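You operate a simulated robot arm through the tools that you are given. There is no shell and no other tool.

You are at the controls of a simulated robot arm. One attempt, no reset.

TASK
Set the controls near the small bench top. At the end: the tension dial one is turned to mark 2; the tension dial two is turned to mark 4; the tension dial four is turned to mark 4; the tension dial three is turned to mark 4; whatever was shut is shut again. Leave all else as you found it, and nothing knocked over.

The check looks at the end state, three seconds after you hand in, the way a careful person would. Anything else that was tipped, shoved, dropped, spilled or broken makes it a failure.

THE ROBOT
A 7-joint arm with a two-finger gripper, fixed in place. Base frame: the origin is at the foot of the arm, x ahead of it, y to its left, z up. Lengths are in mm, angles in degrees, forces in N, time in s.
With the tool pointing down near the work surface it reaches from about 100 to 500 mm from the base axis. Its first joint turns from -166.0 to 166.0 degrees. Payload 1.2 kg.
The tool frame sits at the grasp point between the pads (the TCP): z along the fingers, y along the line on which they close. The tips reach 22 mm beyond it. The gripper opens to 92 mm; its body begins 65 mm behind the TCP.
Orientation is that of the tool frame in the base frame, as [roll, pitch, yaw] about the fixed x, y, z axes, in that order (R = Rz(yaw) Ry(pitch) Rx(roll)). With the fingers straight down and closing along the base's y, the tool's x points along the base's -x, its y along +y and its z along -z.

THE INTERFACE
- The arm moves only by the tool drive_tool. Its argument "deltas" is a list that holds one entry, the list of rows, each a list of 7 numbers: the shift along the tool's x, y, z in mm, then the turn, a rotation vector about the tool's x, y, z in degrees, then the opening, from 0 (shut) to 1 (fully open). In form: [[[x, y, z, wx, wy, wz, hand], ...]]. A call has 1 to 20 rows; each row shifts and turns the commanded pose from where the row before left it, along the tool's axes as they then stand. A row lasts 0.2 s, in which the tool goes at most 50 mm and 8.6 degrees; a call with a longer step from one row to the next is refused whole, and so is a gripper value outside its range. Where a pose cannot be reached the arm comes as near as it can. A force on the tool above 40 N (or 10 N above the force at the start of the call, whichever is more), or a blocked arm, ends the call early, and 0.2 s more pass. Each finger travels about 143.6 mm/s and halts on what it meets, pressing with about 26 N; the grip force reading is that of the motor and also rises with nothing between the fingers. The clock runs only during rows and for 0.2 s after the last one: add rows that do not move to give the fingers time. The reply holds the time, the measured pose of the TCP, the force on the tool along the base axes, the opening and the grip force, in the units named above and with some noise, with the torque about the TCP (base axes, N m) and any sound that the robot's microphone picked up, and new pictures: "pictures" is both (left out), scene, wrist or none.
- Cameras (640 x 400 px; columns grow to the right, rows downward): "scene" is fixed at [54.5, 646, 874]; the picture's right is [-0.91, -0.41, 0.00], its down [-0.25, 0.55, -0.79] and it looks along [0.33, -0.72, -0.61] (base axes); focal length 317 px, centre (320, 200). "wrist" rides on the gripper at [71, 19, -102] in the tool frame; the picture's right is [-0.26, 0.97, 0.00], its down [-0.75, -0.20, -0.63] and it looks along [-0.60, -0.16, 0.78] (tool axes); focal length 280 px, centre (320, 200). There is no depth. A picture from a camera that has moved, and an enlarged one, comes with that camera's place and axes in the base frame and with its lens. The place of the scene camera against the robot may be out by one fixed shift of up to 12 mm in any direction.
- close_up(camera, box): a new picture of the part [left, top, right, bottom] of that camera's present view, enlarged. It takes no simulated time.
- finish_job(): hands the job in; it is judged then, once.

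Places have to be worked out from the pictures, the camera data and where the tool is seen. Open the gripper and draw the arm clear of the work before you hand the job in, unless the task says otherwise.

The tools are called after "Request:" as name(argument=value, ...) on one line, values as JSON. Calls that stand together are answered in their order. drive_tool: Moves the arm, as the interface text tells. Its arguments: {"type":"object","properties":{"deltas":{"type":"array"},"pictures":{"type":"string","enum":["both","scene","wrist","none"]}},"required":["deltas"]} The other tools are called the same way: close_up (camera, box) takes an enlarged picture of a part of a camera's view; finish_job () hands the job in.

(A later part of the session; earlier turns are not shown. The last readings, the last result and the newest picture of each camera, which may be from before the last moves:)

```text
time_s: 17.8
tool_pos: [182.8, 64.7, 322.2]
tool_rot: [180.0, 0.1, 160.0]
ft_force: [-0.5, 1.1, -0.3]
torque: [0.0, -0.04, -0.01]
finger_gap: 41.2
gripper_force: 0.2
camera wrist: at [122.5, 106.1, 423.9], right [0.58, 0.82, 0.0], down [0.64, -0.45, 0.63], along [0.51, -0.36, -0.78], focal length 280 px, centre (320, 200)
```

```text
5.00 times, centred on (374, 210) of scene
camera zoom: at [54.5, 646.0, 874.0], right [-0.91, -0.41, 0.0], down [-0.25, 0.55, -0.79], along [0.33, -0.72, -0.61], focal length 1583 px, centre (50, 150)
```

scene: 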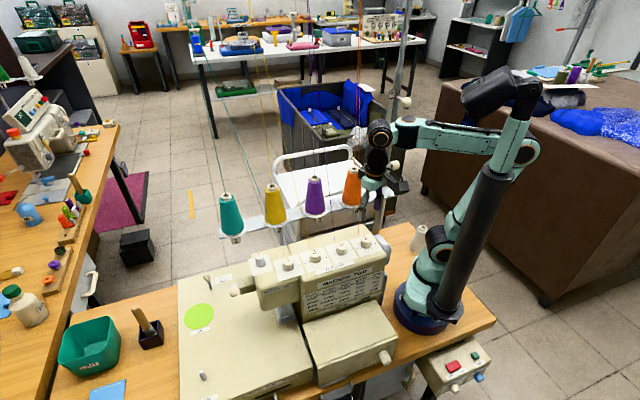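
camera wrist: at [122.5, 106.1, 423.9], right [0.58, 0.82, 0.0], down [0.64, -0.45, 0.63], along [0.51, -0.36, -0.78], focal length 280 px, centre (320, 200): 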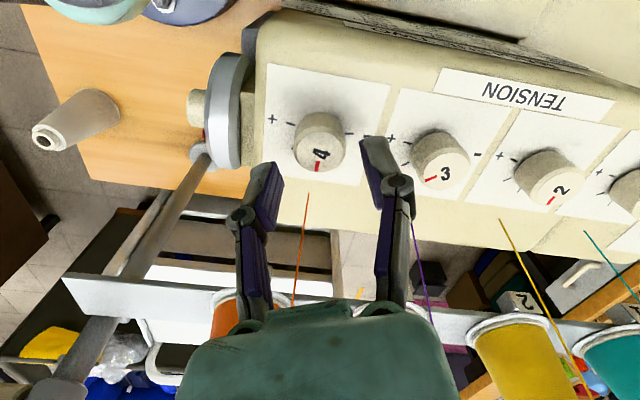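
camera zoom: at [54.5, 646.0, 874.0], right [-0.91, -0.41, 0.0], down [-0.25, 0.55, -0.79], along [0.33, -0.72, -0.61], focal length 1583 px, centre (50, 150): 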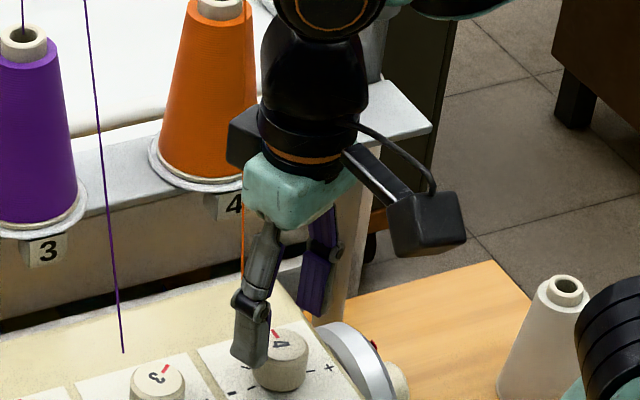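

Dial 4 is centred within ~0.3 mm. I descend 20 mm to the same grip height as before and close.

Request:
drive_tool(deltas=[[[0, 0, 10, 0, 0, 0, 0.45], [0, 0, 10, 0, 0, 0, 0.45], [0, 0, 0, 0, 0, 0, 0.45], [0, 0, 0, 0, 0, 0, 0.35], [0, 0, 0, 0, 0, 0, 0.25], [0, 0, 0, 0, 0, 0, 0.2], [0, 0, 0, 0, 0, 0, 0.2]]], pictures="wrist")

Request:
close_up(camera="wrist", box=[240, 100, 400, 200])

Request:
close_up(camera="scene", box=[310, 190, 438, 270])

```text
time_s: 19.4
tool_pos: [182.8, 64.9, 300.5]
tool_rot: [179.9, 0.1, 159.9]
ft_force: [2.3, 8.2, -2.4]
torque: [0.17, -0.1, -0.01]
finger_gap: 27.9
gripper_force: 27.7
camera wrist: at [122.6, 106.0, 403.7], right [0.58, 0.82, 0.0], down [0.64, -0.45, 0.63], along [0.51, -0.36, -0.78], focal length 280 px, centre (320, 200)
```

wrist: 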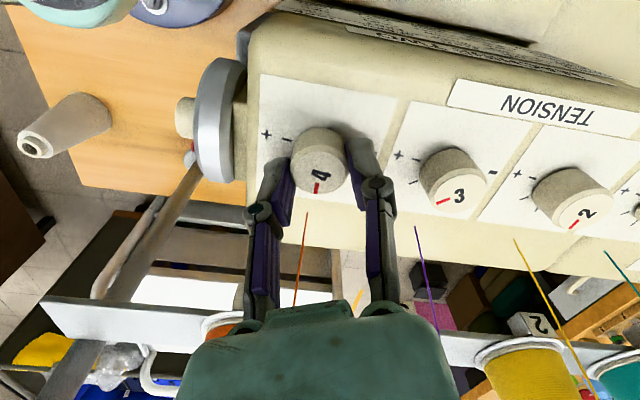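

```text
4.00 times, centred on (320, 150) of wrist
camera zoom: at [122.6, 106.0, 403.7], right [0.58, 0.82, 0.0], down [0.64, -0.45, 0.63], along [0.51, -0.36, -0.78], focal length 1122 px, centre (320, 400)
```

zoom: 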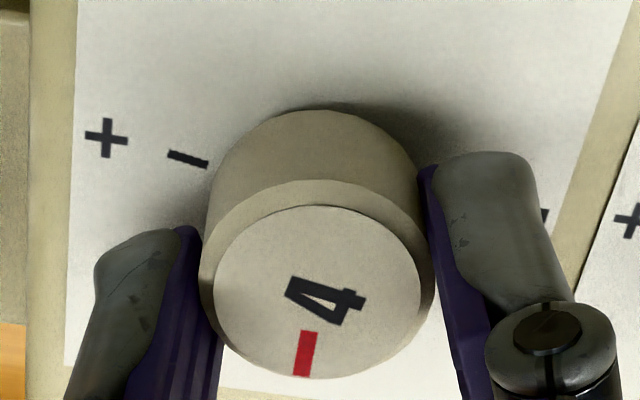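

```text
5.00 times, centred on (374, 230) of scene
camera zoom: at [54.5, 646.0, 874.0], right [-0.91, -0.41, 0.0], down [-0.25, 0.55, -0.79], along [0.33, -0.72, -0.61], focal length 1583 px, centre (50, 50)
```

zoom: 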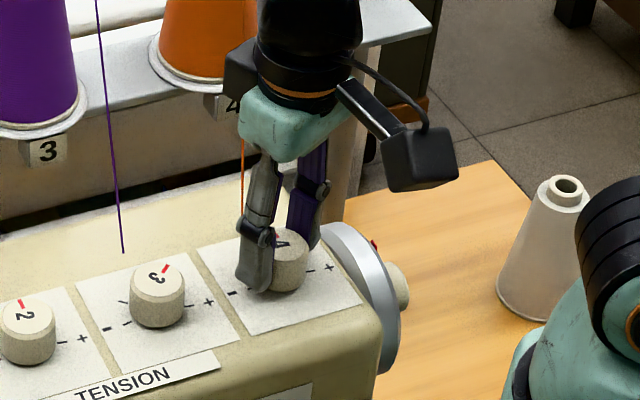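

Gripped at 27.9 mm, 8 N side force. I nudge +y half a millimetre and turn about half of the ~51°.

Request:
drive_tool(deltas=[[[0, 0.5, 0, 0, 0, 6, 0.2], [0, 0, 0, 0, 0, 6, 0.2], [0, 0, 0, 0, 0, 6, 0.2], [0, 0, 0, 0, 0, 0, 0.2]]], pictures="none")

```text
time_s: 20.4
tool_pos: [182.4, 63.7, 301.1]
tool_rot: [179.8, -0.1, 141.7]
ft_force: [-0.8, -16.1, 15.9]
torque: [-0.34, 0.06, 0.04]
finger_gap: 27.5
gripper_force: 27.7
```

Forces are modest (-16 N y, +16 N z); I relieve them slightly and keep turning.

Request:
drive_tool(deltas=[[[-0.5, -0.6, -0.6, 0, 0, 6, 0.2], [0, 0, 0, 0, 0, 6, 0.2], [0, 0, 0, 0, 0, 6, 0.2], [0, 0, 0, 0, 0, 0, 0.2]]], pictures="none")

```text
time_s: 21.4
tool_pos: [182.6, 63.4, 300.2]
tool_rot: [179.9, 0.0, 123.9]
ft_force: [2.4, -9.8, -8.8]
torque: [-0.24, -0.14, -0.02]
finger_gap: 27.6
gripper_force: 28.3
```

36° done with small forces; I finish the last ~15°.

Request:
drive_tool(deltas=[[[-0.3, -0.2, 0.3, 0, 0, 5, 0.2], [0, 0, 0, 0, 0, 5, 0.2], [0, 0, 0, 0, 0, 5.2, 0.2], [0, 0, 0, 0, 0, 0, 0.2]]], pictures="wrist")

Request:
close_up(camera="wrist", box=[240, 100, 400, 200])

Request:
close_up(camera="scene", box=[310, 190, 438, 270])

```text
time_s: 22.4
tool_pos: [182.8, 63.8, 300.2]
tool_rot: [180.0, -0.1, 108.7]
ft_force: [-16.3, 0.0, 1.6]
torque: [0.04, 0.35, 0.05]
finger_gap: 27.6
gripper_force: 28.1
camera wrist: at [177.5, 136.3, 403.8], right [1.0, 0.06, 0.0], down [0.05, -0.78, 0.62], along [0.04, -0.62, -0.78], focal length 280 px, centre (320, 200)
```

wrist: 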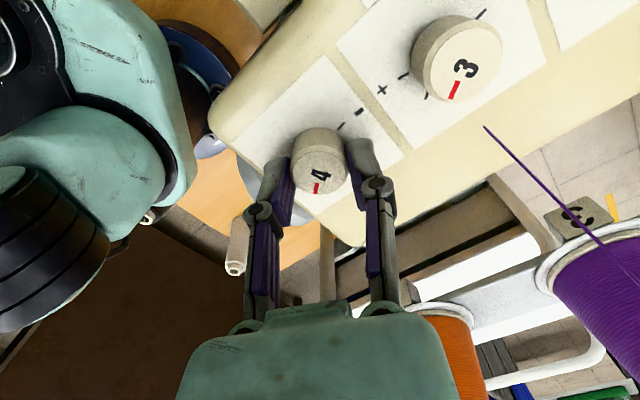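

```text
4.00 times, centred on (320, 150) of wrist
camera zoom: at [177.5, 136.3, 403.8], right [1.0, 0.06, 0.0], down [0.05, -0.78, 0.62], along [0.04, -0.62, -0.78], focal length 1122 px, centre (320, 400)
```

zoom: 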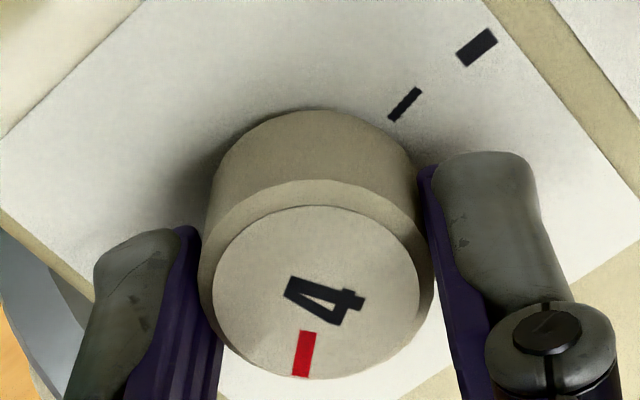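

```text
5.00 times, centred on (374, 230) of scene
camera zoom: at [54.5, 646.0, 874.0], right [-0.91, -0.41, 0.0], down [-0.25, 0.55, -0.79], along [0.33, -0.72, -0.61], focal length 1583 px, centre (50, 50)
```

zoom: 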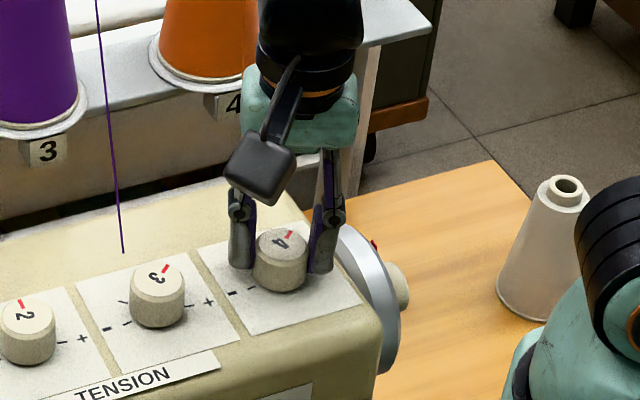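

Dial 4 looks to be at the same angle as dial 3 in the scene view. I open only a little (staying clear of the handwheel) and rise.

Request:
drive_tool(deltas=[[[0, 0, 0, 0, 0, 0, 0.35], [0, 0, 0, 0, 0, 0, 0.4], [0, 0, 0, 0, 0, 0, 0.4], [0, 0, -15, 0, 0, 0, 0.4], [0, 0, -15, 0, 0, 0, 0.4], [0, 0, -20, 0, 0, 0, 0.4], [0, 0, -20, 0, 0, 0, 0.4], [0, 0, -20, 0, 0, 0, 0.4], [0, 0, 0, 0, 0, 0, 0.4]]], pictures="both")

Request:
close_up(camera="wrist", box=[256, 60, 384, 140])

Request:
close_up(camera="scene", box=[302, 220, 398, 280])

```text
time_s: 24.4
tool_pos: [183.3, 65.6, 391.8]
tool_rot: [179.8, 0.0, 108.7]
ft_force: [-0.4, -0.3, -0.3]
torque: [0.0, 0.01, 0.01]
finger_gap: 36.8
gripper_force: 0.0
camera wrist: at [177.7, 136.3, 494.0], right [1.0, 0.06, 0.0], down [0.05, -0.78, 0.62], along [0.04, -0.62, -0.78], focal length 280 px, centre (320, 200)
```

scene: 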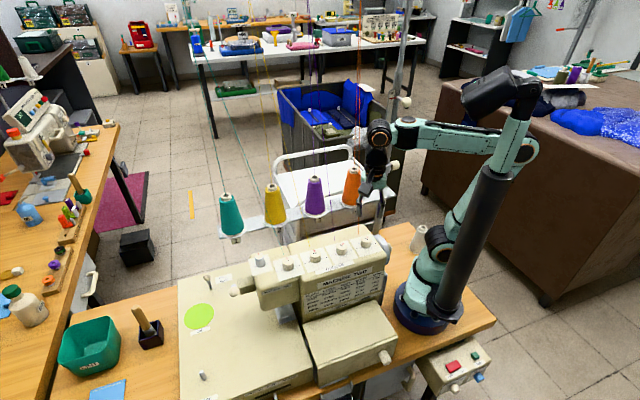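
wrist: 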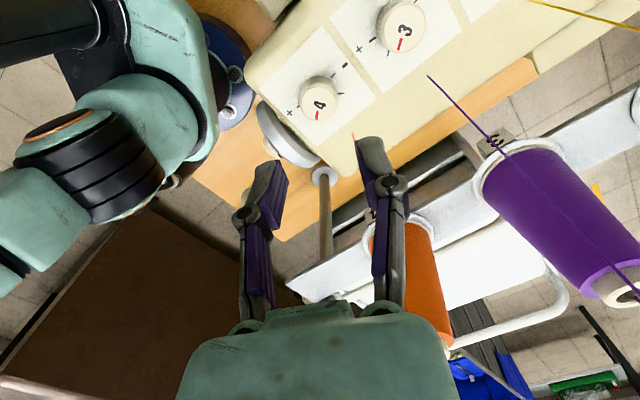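

```text
5.00 times, centred on (320, 100) of wrist
camera zoom: at [177.7, 136.3, 494.0], right [1.0, 0.06, 0.0], down [0.05, -0.78, 0.62], along [0.04, -0.62, -0.78], focal length 1402 px, centre (320, 700)
```

zoom: 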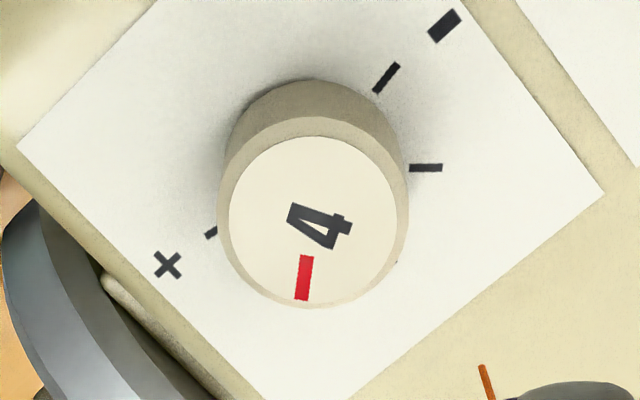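

```text
6.67 times, centred on (350, 250) of scene
camera zoom: at [54.5, 646.0, 874.0], right [-0.91, -0.41, 0.0], down [-0.25, 0.55, -0.79], along [0.33, -0.72, -0.61], focal length 2111 px, centre (120, -133)
```

zoom: 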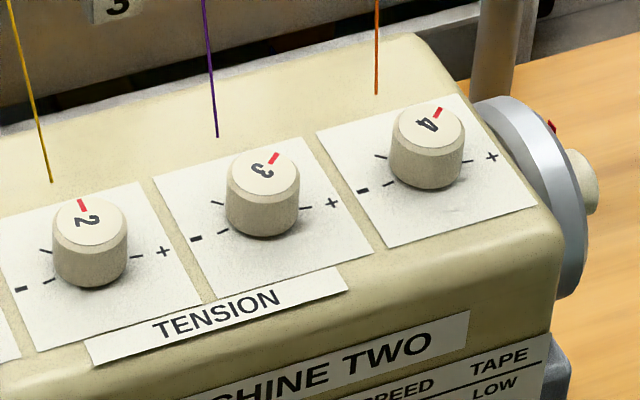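

Dial 4 matches dial 3's picture exactly — on mark 4, and the handwheel's red mark hasn't moved. Next I yaw back and go above dial 2, around (282, 163).

Request:
drive_tool(deltas=[[[0, 0, 0, 0, 0, -8.5, 0.45], [0, 0, 0, 0, 0, -8.5, 0.45], [0, 0, 0, 0, 0, -8.5, 0.45], [0, 0, 0, 0, 0, -8.5, 0.45], [0, 0, 0, 0, 0, -8.5, 0.45], [0, 0, 0, 0, 0, -8.5, 0.45], [-11.8, 25.6, 0, 0, 0, 0, 0.45], [-11.8, 25.6, 0, 0, 0, 0, 0.45], [-11.8, 25.6, 0, 0, 0, 0, 0.45], [-11.8, 25.6, 0, 0, 0, 0, 0.45], [-11.8, 25.6, 0, 0, 0, 0, 0.45], [0, 0, 0, 0, 0, 0, 0.45], [0, 0, 0, 0, 0, 0, 0.45]]], pictures="both")

Request:
close_up(camera="wrist", box=[256, 60, 384, 140])

```text
time_s: 27.2
tool_pos: [281.4, 165.4, 391.2]
tool_rot: [179.9, 0.1, 159.8]
ft_force: [-0.6, -0.1, -0.2]
torque: [-0.03, -0.01, 0.01]
finger_gap: 41.5
gripper_force: 0.1
camera wrist: at [221.9, 205.1, 493.6], right [0.58, 0.82, 0.0], down [0.64, -0.45, 0.63], along [0.51, -0.36, -0.78], focal length 280 px, centre (320, 200)
```

scene: 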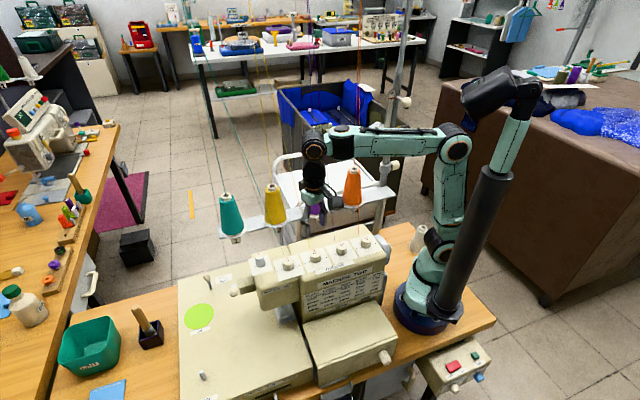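
wrist: 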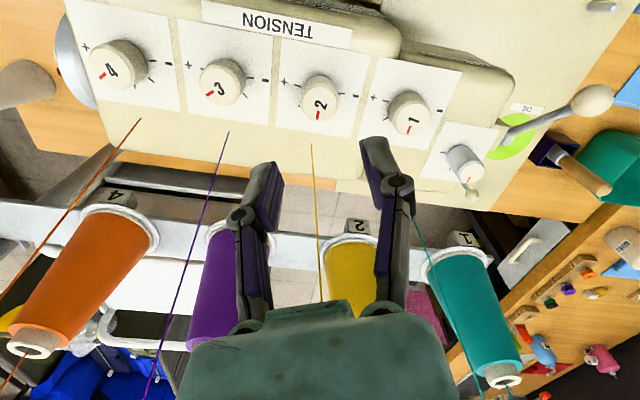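

```text
5.00 times, centred on (320, 100) of wrist
camera zoom: at [221.9, 205.1, 493.6], right [0.58, 0.82, 0.0], down [0.64, -0.45, 0.63], along [0.51, -0.36, -0.78], focal length 1402 px, centre (320, 700)
```

zoom: 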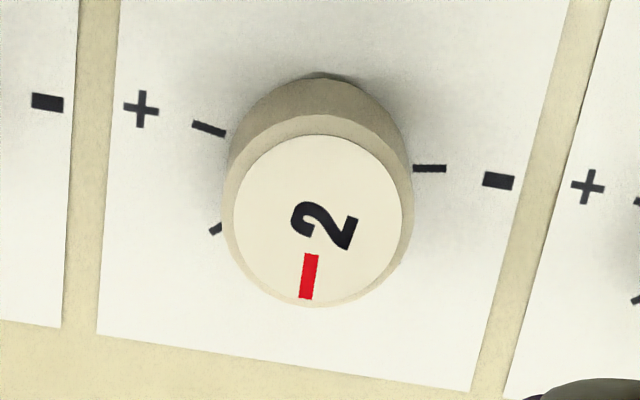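

Dial 2 is within 0.6 mm of the tool axis. I make the tiny correction, descend to grip height and close.

Request:
drive_tool(deltas=[[[0.4, -0.2, 0, 0, 0, 0, 0.45], [0, 0, 20, 0, 0, 0, 0.45], [0, 0, 20, 0, 0, 0, 0.45], [0, 0, 20, 0, 0, 0, 0.45], [0, 0, 10, 0, 0, 0, 0.45], [0, 0, 10, 0, 0, 0, 0.45], [0, 0, 9.8, 0, 0, 0, 0.45], [0, 0, 0, 0, 0, 0, 0.45], [0, 0, 0, 0, 0, 0, 0.45]]], pictures="wrist")

Request:
close_up(camera="wrist", box=[240, 100, 400, 200])

Request:
close_up(camera="scene", box=[250, 190, 378, 270])

```text
time_s: 29.2
tool_pos: [283.6, 164.1, 300.3]
tool_rot: [179.9, 0.2, 159.8]
ft_force: [-0.6, 0.5, 0.4]
torque: [-0.02, 0.01, 0.05]
finger_gap: 41.4
gripper_force: 0.1
camera wrist: at [222.2, 205.5, 404.1], right [0.58, 0.82, 0.0], down [0.64, -0.45, 0.63], along [0.51, -0.36, -0.78], focal length 280 px, centre (320, 200)
```

wrist: 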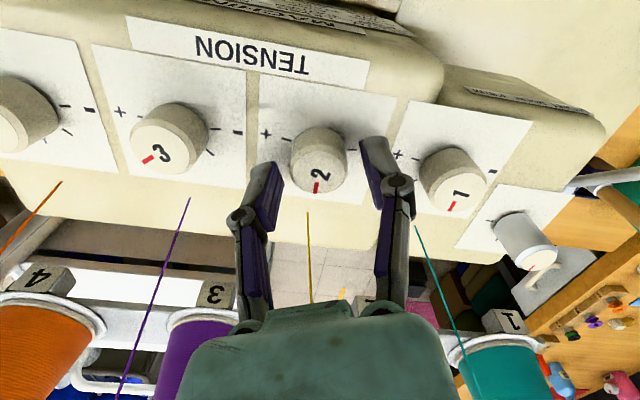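

```text
4.00 times, centred on (320, 150) of wrist
camera zoom: at [222.2, 205.5, 404.1], right [0.58, 0.82, 0.0], down [0.64, -0.45, 0.63], along [0.51, -0.36, -0.78], focal length 1122 px, centre (320, 400)
```

zoom: 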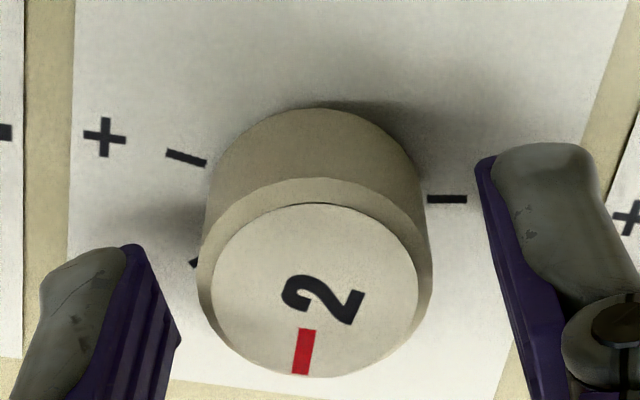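

```text
5.00 times, centred on (314, 230) of scene
camera zoom: at [54.5, 646.0, 874.0], right [-0.91, -0.41, 0.0], down [-0.25, 0.55, -0.79], along [0.33, -0.72, -0.61], focal length 1583 px, centre (350, 50)
```

zoom: 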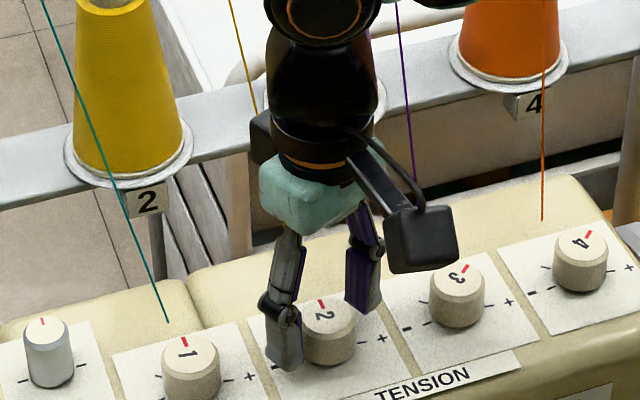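

Straddling dial 2 with the same picture as the earlier grips. I close and do the first part of the turn.

Request:
drive_tool(deltas=[[[0, 0, 0, 0, 0, 0, 0.35], [0, 0, 0, 0, 0, 0, 0.25], [0, 0, 0, 0, 0, 0, 0.2], [0, 0, 0, 0, 0, 0, 0.2]]], pictures="none")

```text
time_s: 30.2
tool_pos: [282.3, 164.0, 300.6]
tool_rot: [179.9, 0.0, 159.8]
ft_force: [-2.5, -3.9, 4.8]
torque: [-0.03, 0.05, 0.01]
finger_gap: 27.6
gripper_force: 27.6
```

Clean grip at 27.6 mm with low forces. I turn the first 18° clockwise.

Request:
drive_tool(deltas=[[[0, 0, 0, 0, 0, 6, 0.2], [0, 0, 0, 0, 0, 6, 0.2], [0, 0, 0, 0, 0, 6, 0.2], [0, 0, 0, 0, 0, 0, 0.2]]], pictures="none")

```text
time_s: 31.2
tool_pos: [283.3, 163.4, 300.7]
tool_rot: [179.9, 0.1, 141.6]
ft_force: [-1.6, -13.9, 5.9]
torque: [-0.32, 0.02, 0.03]
finger_gap: 27.4
gripper_force: 28.1
```

Only -14 N in y; I ease that way slightly and continue another 18°.

Request:
drive_tool(deltas=[[[-0.4, -0.5, -0.3, 0, 0, 6, 0.2], [0, 0, 0, 0, 0, 6, 0.2], [0, 0, 0, 0, 0, 6, 0.2], [0, 0, 0, 0, 0, 0, 0.2]]], pictures="none")

```text
time_s: 32.2
tool_pos: [282.5, 163.5, 301.4]
tool_rot: [-180.0, -0.1, 123.7]
ft_force: [-3.2, -11.7, -4.3]
torque: [-0.1, 0.17, -0.01]
finger_gap: 27.6
gripper_force: 27.9
```

At 36°, forces small. I complete the final 15° and check the picture.

Request:
drive_tool(deltas=[[[-0.3, -0.3, 0, 0, 0, 5, 0.2], [0, 0, 0, 0, 0, 5, 0.2], [0, 0, 0, 0, 0, 5, 0.2], [0, 0, 0, 0, 0, 0, 0.2]]], pictures="wrist")

Request:
close_up(camera="wrist", box=[240, 100, 400, 200])

Request:
close_up(camera="scene", box=[250, 190, 378, 270])

```text
time_s: 33.2
tool_pos: [281.1, 163.8, 301.4]
tool_rot: [-180.0, 0.0, 108.8]
ft_force: [-13.2, -7.7, -9.5]
torque: [-0.24, 0.18, 0.07]
finger_gap: 27.6
gripper_force: 28.0
camera wrist: at [276.6, 235.2, 404.4], right [1.0, 0.06, 0.0], down [0.05, -0.78, 0.62], along [0.04, -0.62, -0.78], focal length 280 px, centre (320, 200)
```

wrist: 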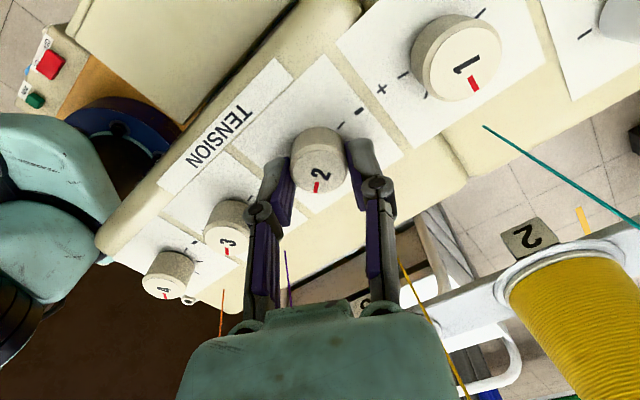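

```text
4.00 times, centred on (320, 150) of wrist
camera zoom: at [276.6, 235.2, 404.4], right [1.0, 0.06, 0.0], down [0.05, -0.78, 0.62], along [0.04, -0.62, -0.78], focal length 1122 px, centre (320, 400)
```

zoom: 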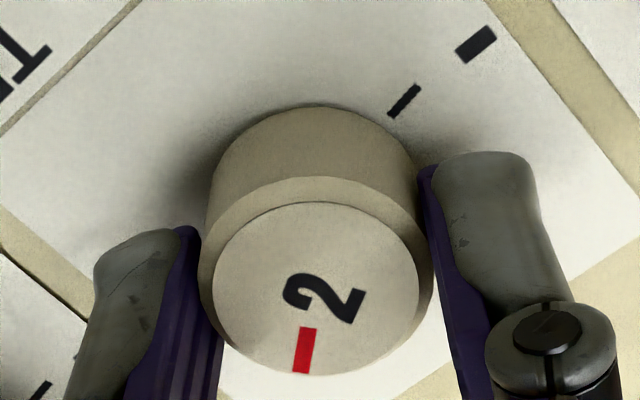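

```text
5.00 times, centred on (314, 230) of scene
camera zoom: at [54.5, 646.0, 874.0], right [-0.91, -0.41, 0.0], down [-0.25, 0.55, -0.79], along [0.33, -0.72, -0.61], focal length 1583 px, centre (350, 50)
```

zoom: 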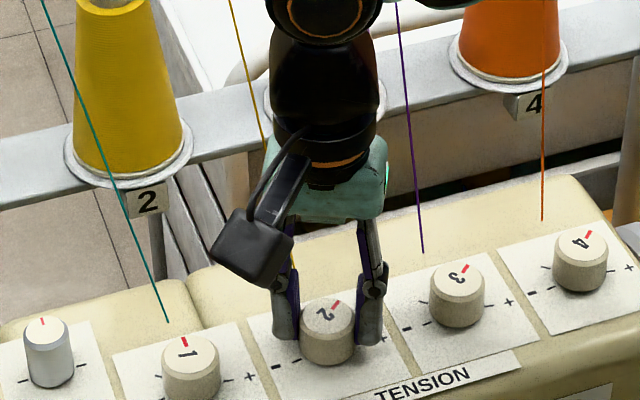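

Dial 2's pointer now matches dials 3 and 4. I release and rise clear, then verify.

Request:
drive_tool(deltas=[[[0, 0, 0, 0, 0, 0, 0.35], [0, 0, 0, 0, 0, 0, 0.45], [0, 0, 0, 0, 0, 0, 0.45], [0, 0, -15, 0, 0, 0, 0.45], [0, 0, -15, 0, 0, 0, 0.45], [0, 0, -20, 0, 0, 0, 0.45], [0, 0, -20, 0, 0, 0, 0.45], [0, 0, -20, 0, 0, 0, 0.45], [0, 0, 0, 0, 0, 0, 0.45]]], pictures="both")

Request:
close_up(camera="wrist", box=[256, 60, 384, 140])

Request:
close_up(camera="scene", box=[250, 220, 378, 300])

```text
time_s: 35.2
tool_pos: [281.8, 163.5, 391.6]
tool_rot: [180.0, 0.0, 108.8]
ft_force: [0.0, -0.5, 0.0]
torque: [-0.02, -0.02, -0.02]
finger_gap: 41.5
gripper_force: 0.1
camera wrist: at [276.6, 235.3, 495.2], right [1.0, 0.06, 0.0], down [0.05, -0.78, 0.62], along [0.04, -0.62, -0.78], focal length 280 px, centre (320, 200)
```

scene: 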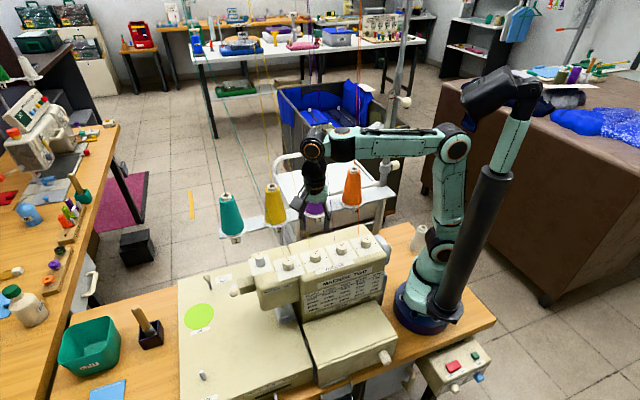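
wrist: 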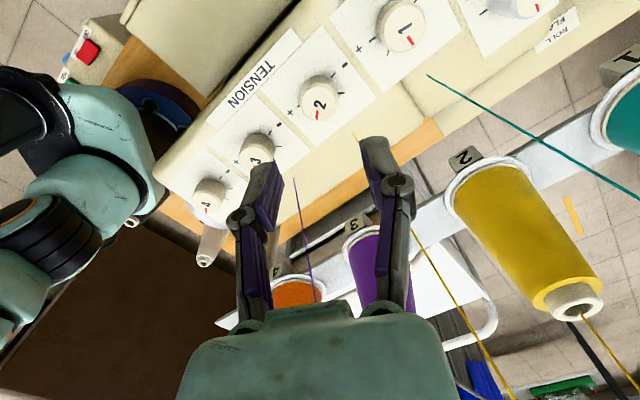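

```text
5.00 times, centred on (320, 100) of wrist
camera zoom: at [276.6, 235.3, 495.2], right [1.0, 0.06, 0.0], down [0.05, -0.78, 0.62], along [0.04, -0.62, -0.78], focal length 1402 px, centre (320, 700)
```

zoom: 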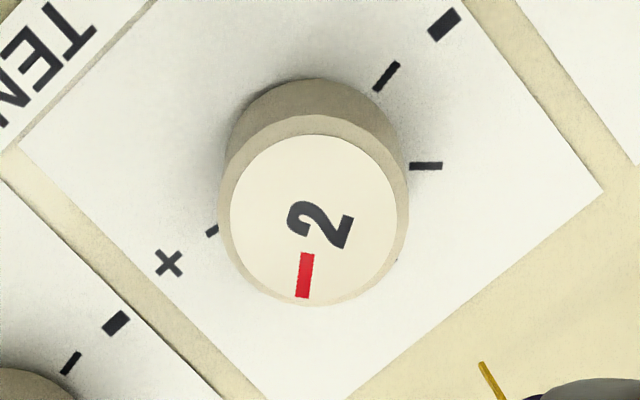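

```text
5.00 times, centred on (314, 260) of scene
camera zoom: at [54.5, 646.0, 874.0], right [-0.91, -0.41, 0.0], down [-0.25, 0.55, -0.79], along [0.33, -0.72, -0.61], focal length 1583 px, centre (350, -100)
```

zoom: 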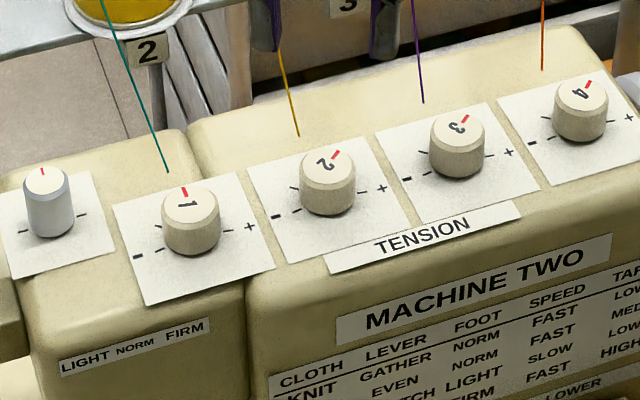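

All three show the same pointer position at mark 4. The turning forces suggest my visual centring is ~2 mm off along tool x, so I account for that and move above dial 1, keeping yaw ≈109° because this one turns the other way (to mark 2).

Request:
drive_tool(deltas=[[[8.3, 15.6, 0, 0, 0, 0, 0.45], [8.3, 15.6, 0, 0, 0, 0, 0.45], [8.3, 15.6, 0, 0, 0, 0, 0.45], [8.4, 15.7, 0, 0, 0, 0, 0.45], [0, 0, 0, 0, 0, 0, 0.45], [0, 0, 0, 0, 0, 0, 0.45]]], pictures="both")

Request:
close_up(camera="wrist", box=[256, 60, 384, 140])

Request:
close_up(camera="scene", box=[220, 170, 348, 250])

```text
time_s: 36.6
tool_pos: [330.2, 214.3, 391.4]
tool_rot: [179.8, 0.1, 108.8]
ft_force: [-0.5, 0.1, 0.6]
torque: [0.0, -0.03, 0.0]
finger_gap: 41.4
gripper_force: 0.1
camera wrist: at [325.6, 286.6, 494.7], right [1.0, 0.06, 0.0], down [0.05, -0.78, 0.62], along [0.04, -0.62, -0.78], focal length 280 px, centre (320, 200)
```

scene: 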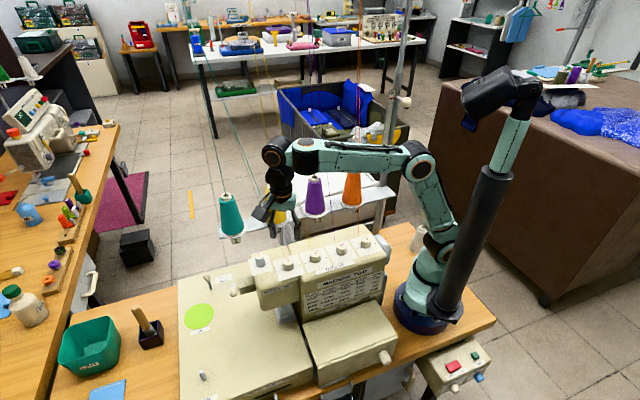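
wrist: 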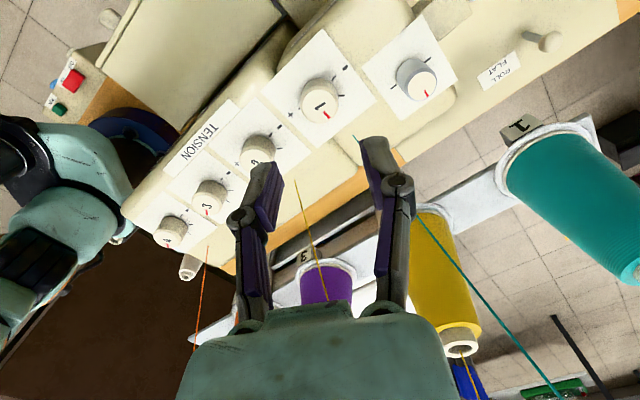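

```text
5.00 times, centred on (320, 100) of wrist
camera zoom: at [325.6, 286.6, 494.7], right [1.0, 0.06, 0.0], down [0.05, -0.78, 0.62], along [0.04, -0.62, -0.78], focal length 1402 px, centre (320, 700)
```

zoom: 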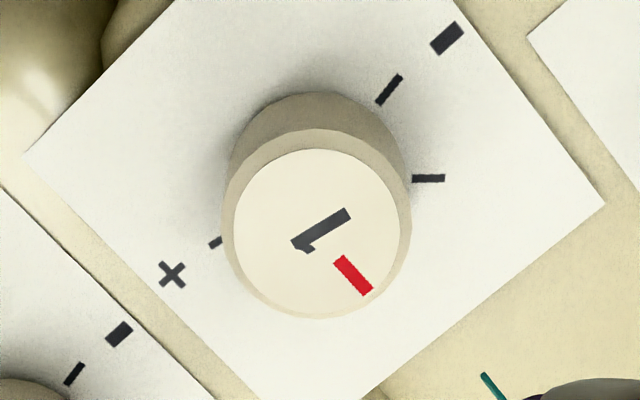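

```text
5.00 times, centred on (284, 210) of scene
camera zoom: at [54.5, 646.0, 874.0], right [-0.91, -0.41, 0.0], down [-0.25, 0.55, -0.79], along [0.33, -0.72, -0.61], focal length 1583 px, centre (500, 150)
```

zoom: 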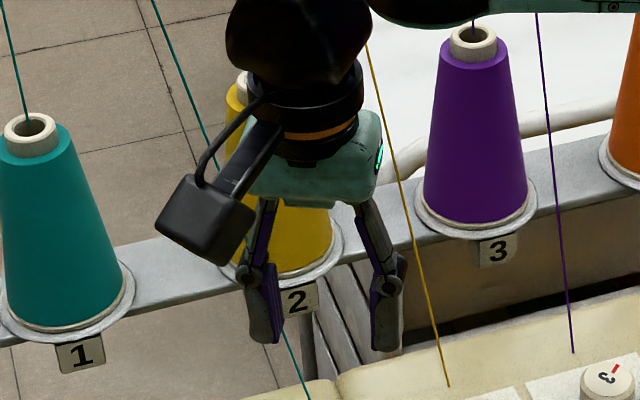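

Dial 1 appears 2 mm "forward" of the axis in the image, exactly the bias I allowed for. I descend to grip height.

Request:
drive_tool(deltas=[[[0, 0, 20, 0, 0, 0, 0.45], [0, 0, 20, 0, 0, 0, 0.45], [0, 0, 20, 0, 0, 0, 0.45], [0, 0, 10, 0, 0, 0, 0.45], [0, 0, 10, 0, 0, 0, 0.45], [0, 0, 10.6, 0, 0, 0, 0.45], [0, 0, 0, 0, 0, 0, 0.45], [0, 0, 0, 0, 0, 0, 0.45]]], pictures="wrist")

Request:
close_up(camera="wrist", box=[240, 100, 400, 200])

Request:
close_up(camera="scene", box=[220, 200, 348, 280])

```text
time_s: 38.4
tool_pos: [329.8, 214.6, 300.6]
tool_rot: [179.8, 0.1, 108.8]
ft_force: [-0.4, -0.2, 0.3]
torque: [0.02, 0.03, 0.01]
finger_gap: 41.2
gripper_force: 0.1
camera wrist: at [325.6, 286.9, 404.2], right [1.0, 0.06, 0.0], down [0.05, -0.78, 0.62], along [0.04, -0.62, -0.78], focal length 280 px, centre (320, 200)
```

wrist: 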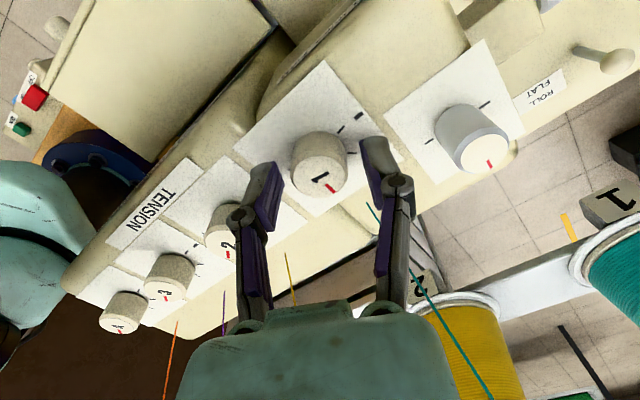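

```text
4.00 times, centred on (320, 150) of wrist
camera zoom: at [325.6, 286.9, 404.2], right [1.0, 0.06, 0.0], down [0.05, -0.78, 0.62], along [0.04, -0.62, -0.78], focal length 1122 px, centre (320, 400)
```

zoom: 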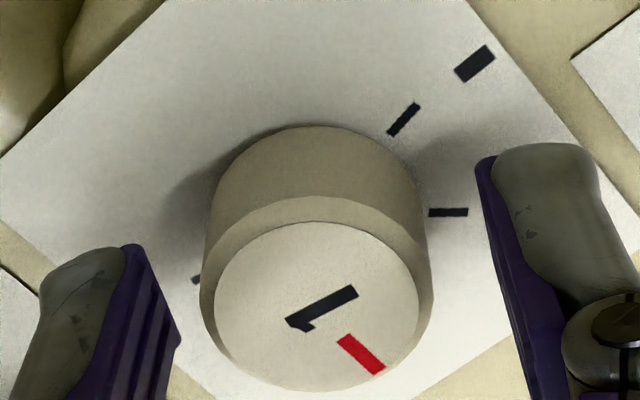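

```text
5.00 times, centred on (284, 240) of scene
camera zoom: at [54.5, 646.0, 874.0], right [-0.91, -0.41, 0.0], down [-0.25, 0.55, -0.79], along [0.33, -0.72, -0.61], focal length 1583 px, centre (500, 0)
```

zoom: 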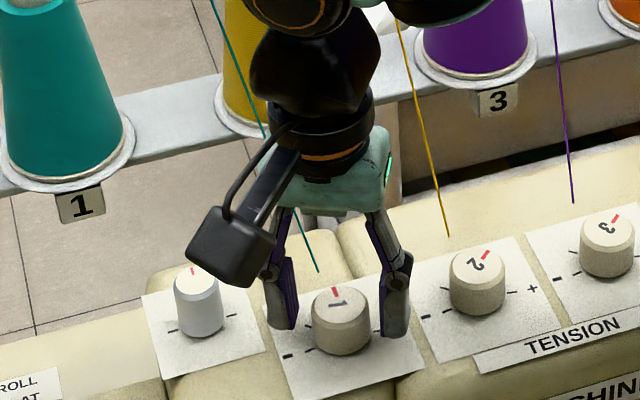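

Well centred with the fingers clear of the neighbours. I close on dial 1.

Request:
drive_tool(deltas=[[[0, 0, 0, 0, 0, 0, 0.35], [0, 0, 0, 0, 0, 0, 0.25], [0, 0, 0, 0, 0, 0, 0.2], [0, 0, 0, 0, 0, 0, 0.2]]], pictures="none")

```text
time_s: 39.4
tool_pos: [330.6, 214.1, 300.9]
tool_rot: [-180.0, 0.0, 108.9]
ft_force: [-11.8, -5.1, 4.9]
torque: [-0.1, 0.31, -0.04]
finger_gap: 27.1
gripper_force: 28.2
```

Gripped; a -12 N push along the closing axis, so I ease 0.7 mm that way while turning counter-clockwise (toward "-") the first 18°.

Request:
drive_tool(deltas=[[[0, -0.7, 0, 0, 0, -6, 0.2], [0, 0, 0, 0, 0, -6, 0.2], [0, 0, 0, 0, 0, -6, 0.2], [0, 0, 0, 0, 0, 0, 0.2]]], pictures="none")

```text
time_s: 40.4
tool_pos: [329.9, 214.7, 300.9]
tool_rot: [179.9, 0.0, 127.1]
ft_force: [-6.8, 0.3, 1.5]
torque: [0.25, 0.41, -0.01]
finger_gap: 26.8
gripper_force: 28.4
```

Forces are small. Another 18°.

Request:
drive_tool(deltas=[[[0.2, -0.2, 0, 0, 0, -6, 0.2], [0, 0, 0, 0, 0, -6, 0.2], [0, 0, 0, 0, 0, -6, 0.2], [0, 0, 0, 0, 0, 0, 0.2]]], pictures="wrist")

Request:
close_up(camera="wrist", box=[240, 100, 400, 200])

```text
time_s: 41.4
tool_pos: [329.9, 213.3, 301.2]
tool_rot: [180.0, 0.1, 145.0]
ft_force: [-1.6, 8.3, -3.1]
torque: [0.15, 0.05, -0.01]
finger_gap: 27.1
gripper_force: 27.8
camera wrist: at [282.3, 269.7, 404.2], right [0.77, 0.64, 0.0], down [0.5, -0.6, 0.63], along [0.4, -0.48, -0.78], focal length 280 px, centre (320, 200)
```

wrist: 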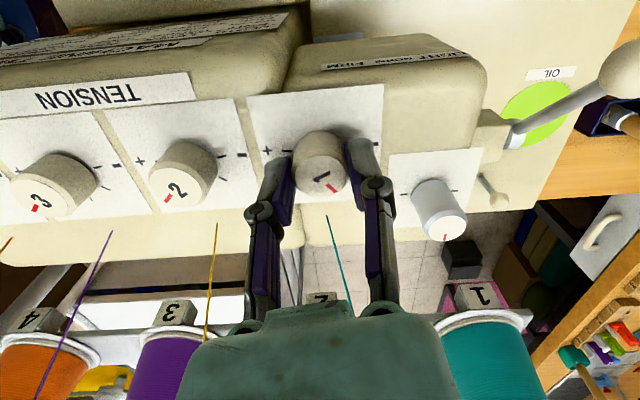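

```text
4.00 times, centred on (320, 150) of wrist
camera zoom: at [282.3, 269.7, 404.2], right [0.77, 0.64, 0.0], down [0.5, -0.6, 0.63], along [0.4, -0.48, -0.78], focal length 1122 px, centre (320, 400)
```

zoom: 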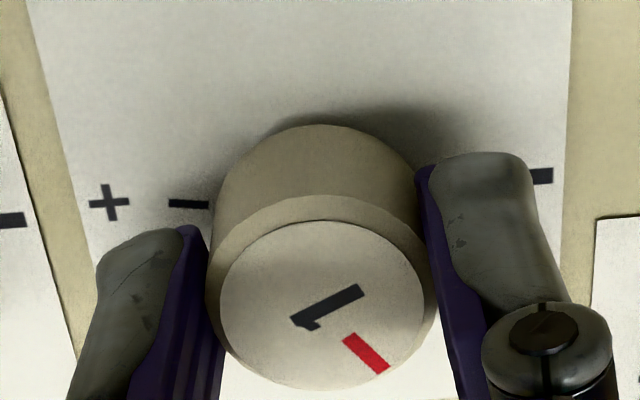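

The knob follows without slip at 36°. I finish the remaining ~15°.

Request:
drive_tool(deltas=[[[0.2, 0.3, 0, 0, 0, -5, 0.2], [0, 0, 0, 0, 0, -5, 0.2], [0, 0, 0, 0, 0, -5.3, 0.2], [0, 0, 0, 0, 0, 0, 0.2]]], pictures="wrist")

Request:
close_up(camera="wrist", box=[240, 100, 400, 200])

Request:
close_up(camera="scene", box=[220, 200, 348, 280])

```text
time_s: 42.4
tool_pos: [329.2, 214.9, 301.5]
tool_rot: [-180.0, 0.0, 160.1]
ft_force: [-5.5, -0.1, -3.9]
torque: [-0.23, -0.41, -0.02]
finger_gap: 27.0
gripper_force: 27.4
camera wrist: at [269.3, 255.4, 404.2], right [0.57, 0.82, 0.0], down [0.64, -0.45, 0.63], along [0.51, -0.36, -0.78], focal length 280 px, centre (320, 200)
```

wrist: 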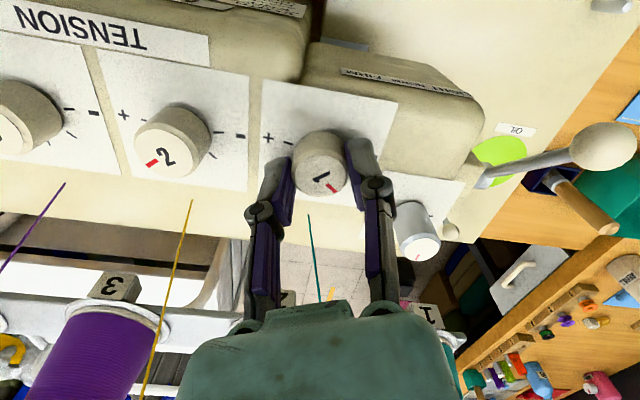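

```text
4.00 times, centred on (320, 150) of wrist
camera zoom: at [269.3, 255.4, 404.2], right [0.57, 0.82, 0.0], down [0.64, -0.45, 0.63], along [0.51, -0.36, -0.78], focal length 1122 px, centre (320, 400)
```

zoom: 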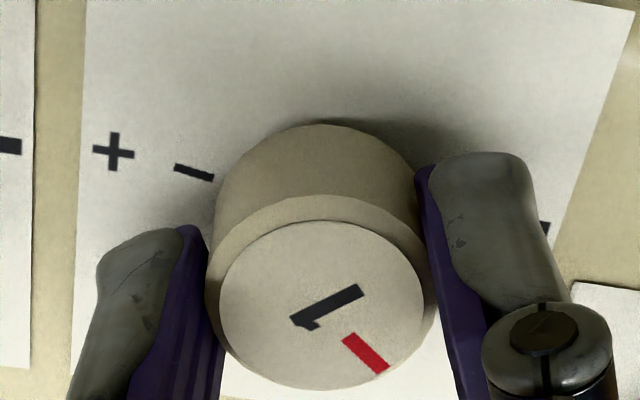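

```text
5.00 times, centred on (284, 240) of scene
camera zoom: at [54.5, 646.0, 874.0], right [-0.91, -0.41, 0.0], down [-0.25, 0.55, -0.79], along [0.33, -0.72, -0.61], focal length 1583 px, centre (500, 0)
```

zoom: 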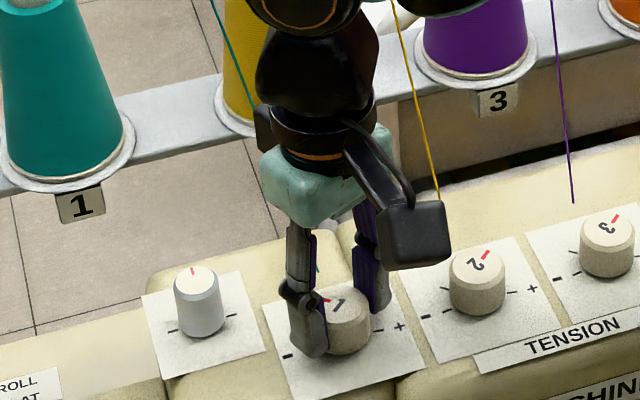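

The turn is complete with low forces. I release dial 1, rise clear, and verify its pointer against tick 2.

Request:
drive_tool(deltas=[[[0, 0, 0, 0, 0, 0, 0.35], [0, 0, 0, 0, 0, 0, 0.45], [0, 0, 0, 0, 0, 0, 0.45], [0, 0, -15, 0, 0, 0, 0.45], [0, 0, -15, 0, 0, 0, 0.45], [0, 0, -20, 0, 0, 0, 0.45], [0, 0, -20, 0, 0, 0, 0.45], [0, 0, -20, 0, 0, 0, 0.45], [0, 0, 0, 0, 0, 0, 0.45]]], pictures="both")

Request:
close_up(camera="wrist", box=[256, 60, 384, 140])

Request:
close_up(camera="scene", box=[250, 220, 378, 300])

```text
time_s: 44.4
tool_pos: [330.1, 214.4, 391.2]
tool_rot: [179.9, 0.1, 160.1]
ft_force: [0.3, -0.7, 0.0]
torque: [0.01, 0.01, 0.0]
finger_gap: 41.4
gripper_force: 0.0
camera wrist: at [269.3, 255.3, 494.7], right [0.57, 0.82, 0.0], down [0.64, -0.45, 0.63], along [0.51, -0.36, -0.78], focal length 280 px, centre (320, 200)
```

scene: 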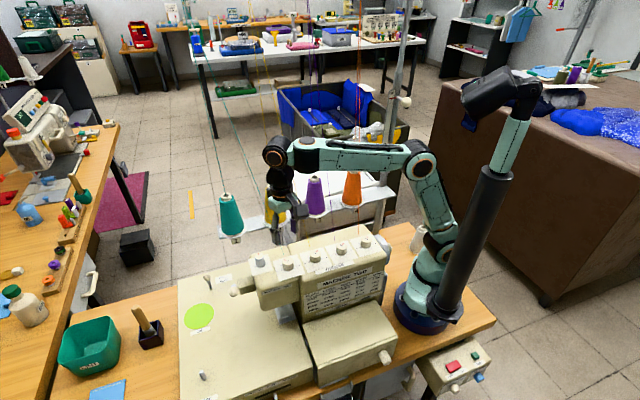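
wrist: 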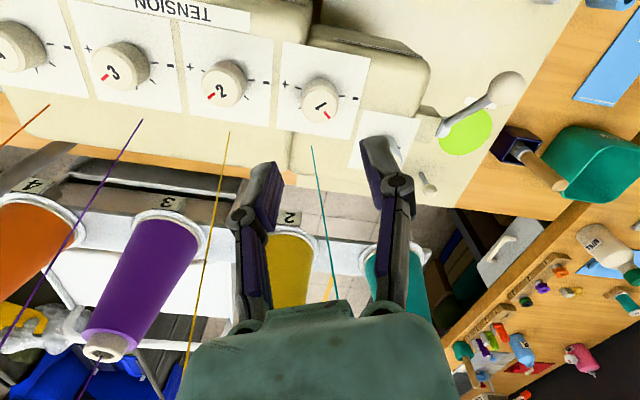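

```text
5.00 times, centred on (320, 100) of wrist
camera zoom: at [269.3, 255.3, 494.7], right [0.57, 0.82, 0.0], down [0.64, -0.45, 0.63], along [0.51, -0.36, -0.78], focal length 1402 px, centre (320, 700)
```

zoom: 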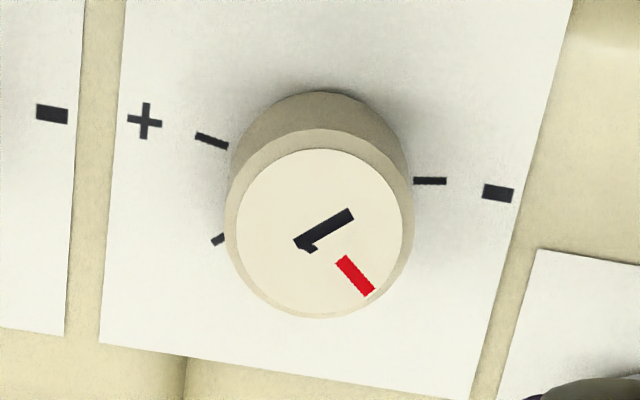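

```text
5.00 times, centred on (314, 260) of scene
camera zoom: at [54.5, 646.0, 874.0], right [-0.91, -0.41, 0.0], down [-0.25, 0.55, -0.79], along [0.33, -0.72, -0.61], focal length 1583 px, centre (350, -100)
```

zoom: 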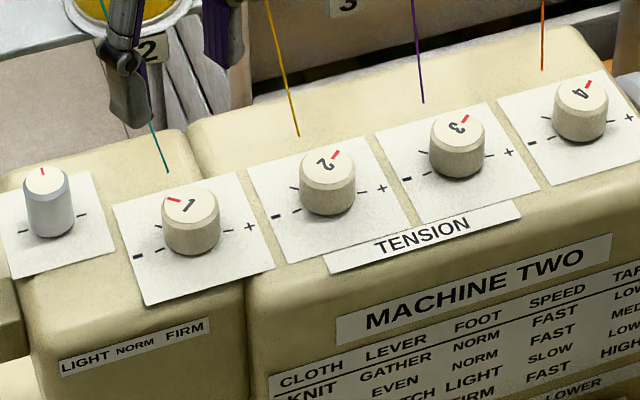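

Dial 1's pointer measures about 5° against tick 2 at about 6°, so it's on mark 2. I now rise well clear, draw toward the front away from threads, and open the gripper.

Request:
drive_tool(deltas=[[[0, 0, -25, 0, 0, 0, 0.45], [0, 0, -25, 0, 0, 0, 0.45], [0, 0, -25, 0, 0, 0, 0.45], [0, 0, -25, 0, 0, 0, 0.45], [0, 0, -20, 0, 0, 0, 0.45], [16, 7.5, 0, 0, 0, 0, 0.45], [16, 7.5, 0, 0, 0, 0, 0.6], [16, 7.5, 0, 0, 0, 0, 0.8], [16, 7.5, 0, 0, 0, 0, 1], [0, 0, 0, 0, 0, 0, 1], [0, 0, 0, 0, 0, 0, 1]]], pictures="both")

Request:
close_up(camera="scene", box=[250, 220, 410, 320])

Request:
close_up(camera="scene", box=[180, 140, 500, 340])

```text
time_s: 46.8
tool_pos: [278.9, 264.2, 480.0]
tool_rot: [179.9, 0.2, 160.1]
ft_force: [-0.5, 1.2, 0.6]
torque: [-0.01, -0.01, -0.05]
finger_gap: 92.0
gripper_force: 0.0
out of reach, approached as far as the arm can: row 4, 5
camera wrist: at [218.7, 304.9, 582.0], right [0.57, 0.82, 0.0], down [0.64, -0.45, 0.63], along [0.51, -0.36, -0.78], focal length 280 px, centre (320, 200)
```

scene: 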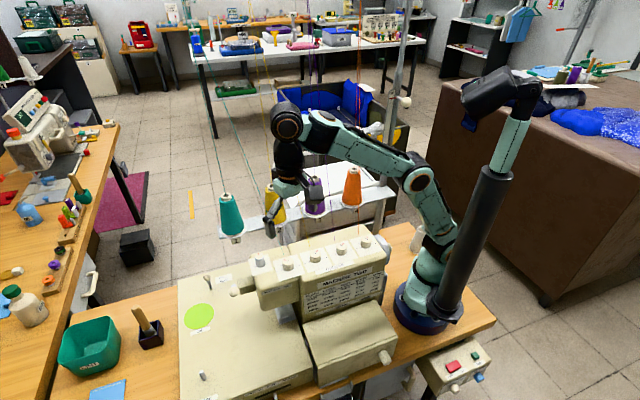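
wrist: 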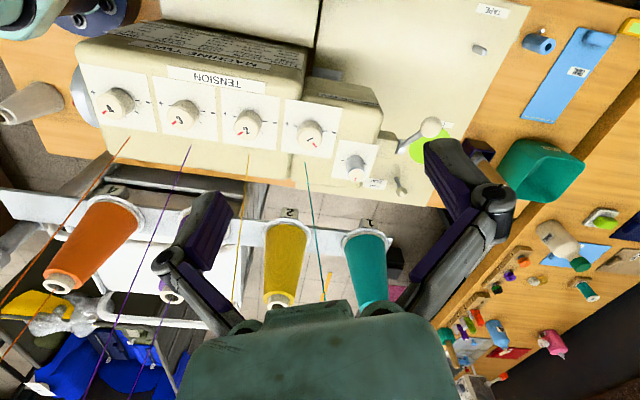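

```text
4.00 times, centred on (330, 270) of scene
camera zoom: at [54.5, 646.0, 874.0], right [-0.91, -0.41, 0.0], down [-0.25, 0.55, -0.79], along [0.33, -0.72, -0.61], focal length 1267 px, centre (280, -80)
```

zoom: 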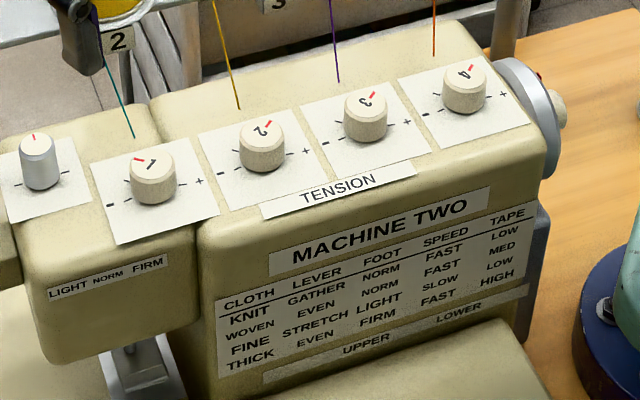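

```text
2.00 times, centred on (340, 240) of scene
camera zoom: at [54.5, 646.0, 874.0], right [-0.91, -0.41, 0.0], down [-0.25, 0.55, -0.79], along [0.33, -0.72, -0.61], focal length 633 px, centre (280, 120)
```

zoom: 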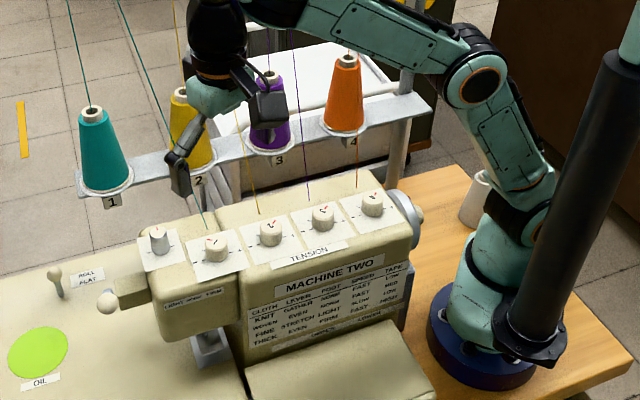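

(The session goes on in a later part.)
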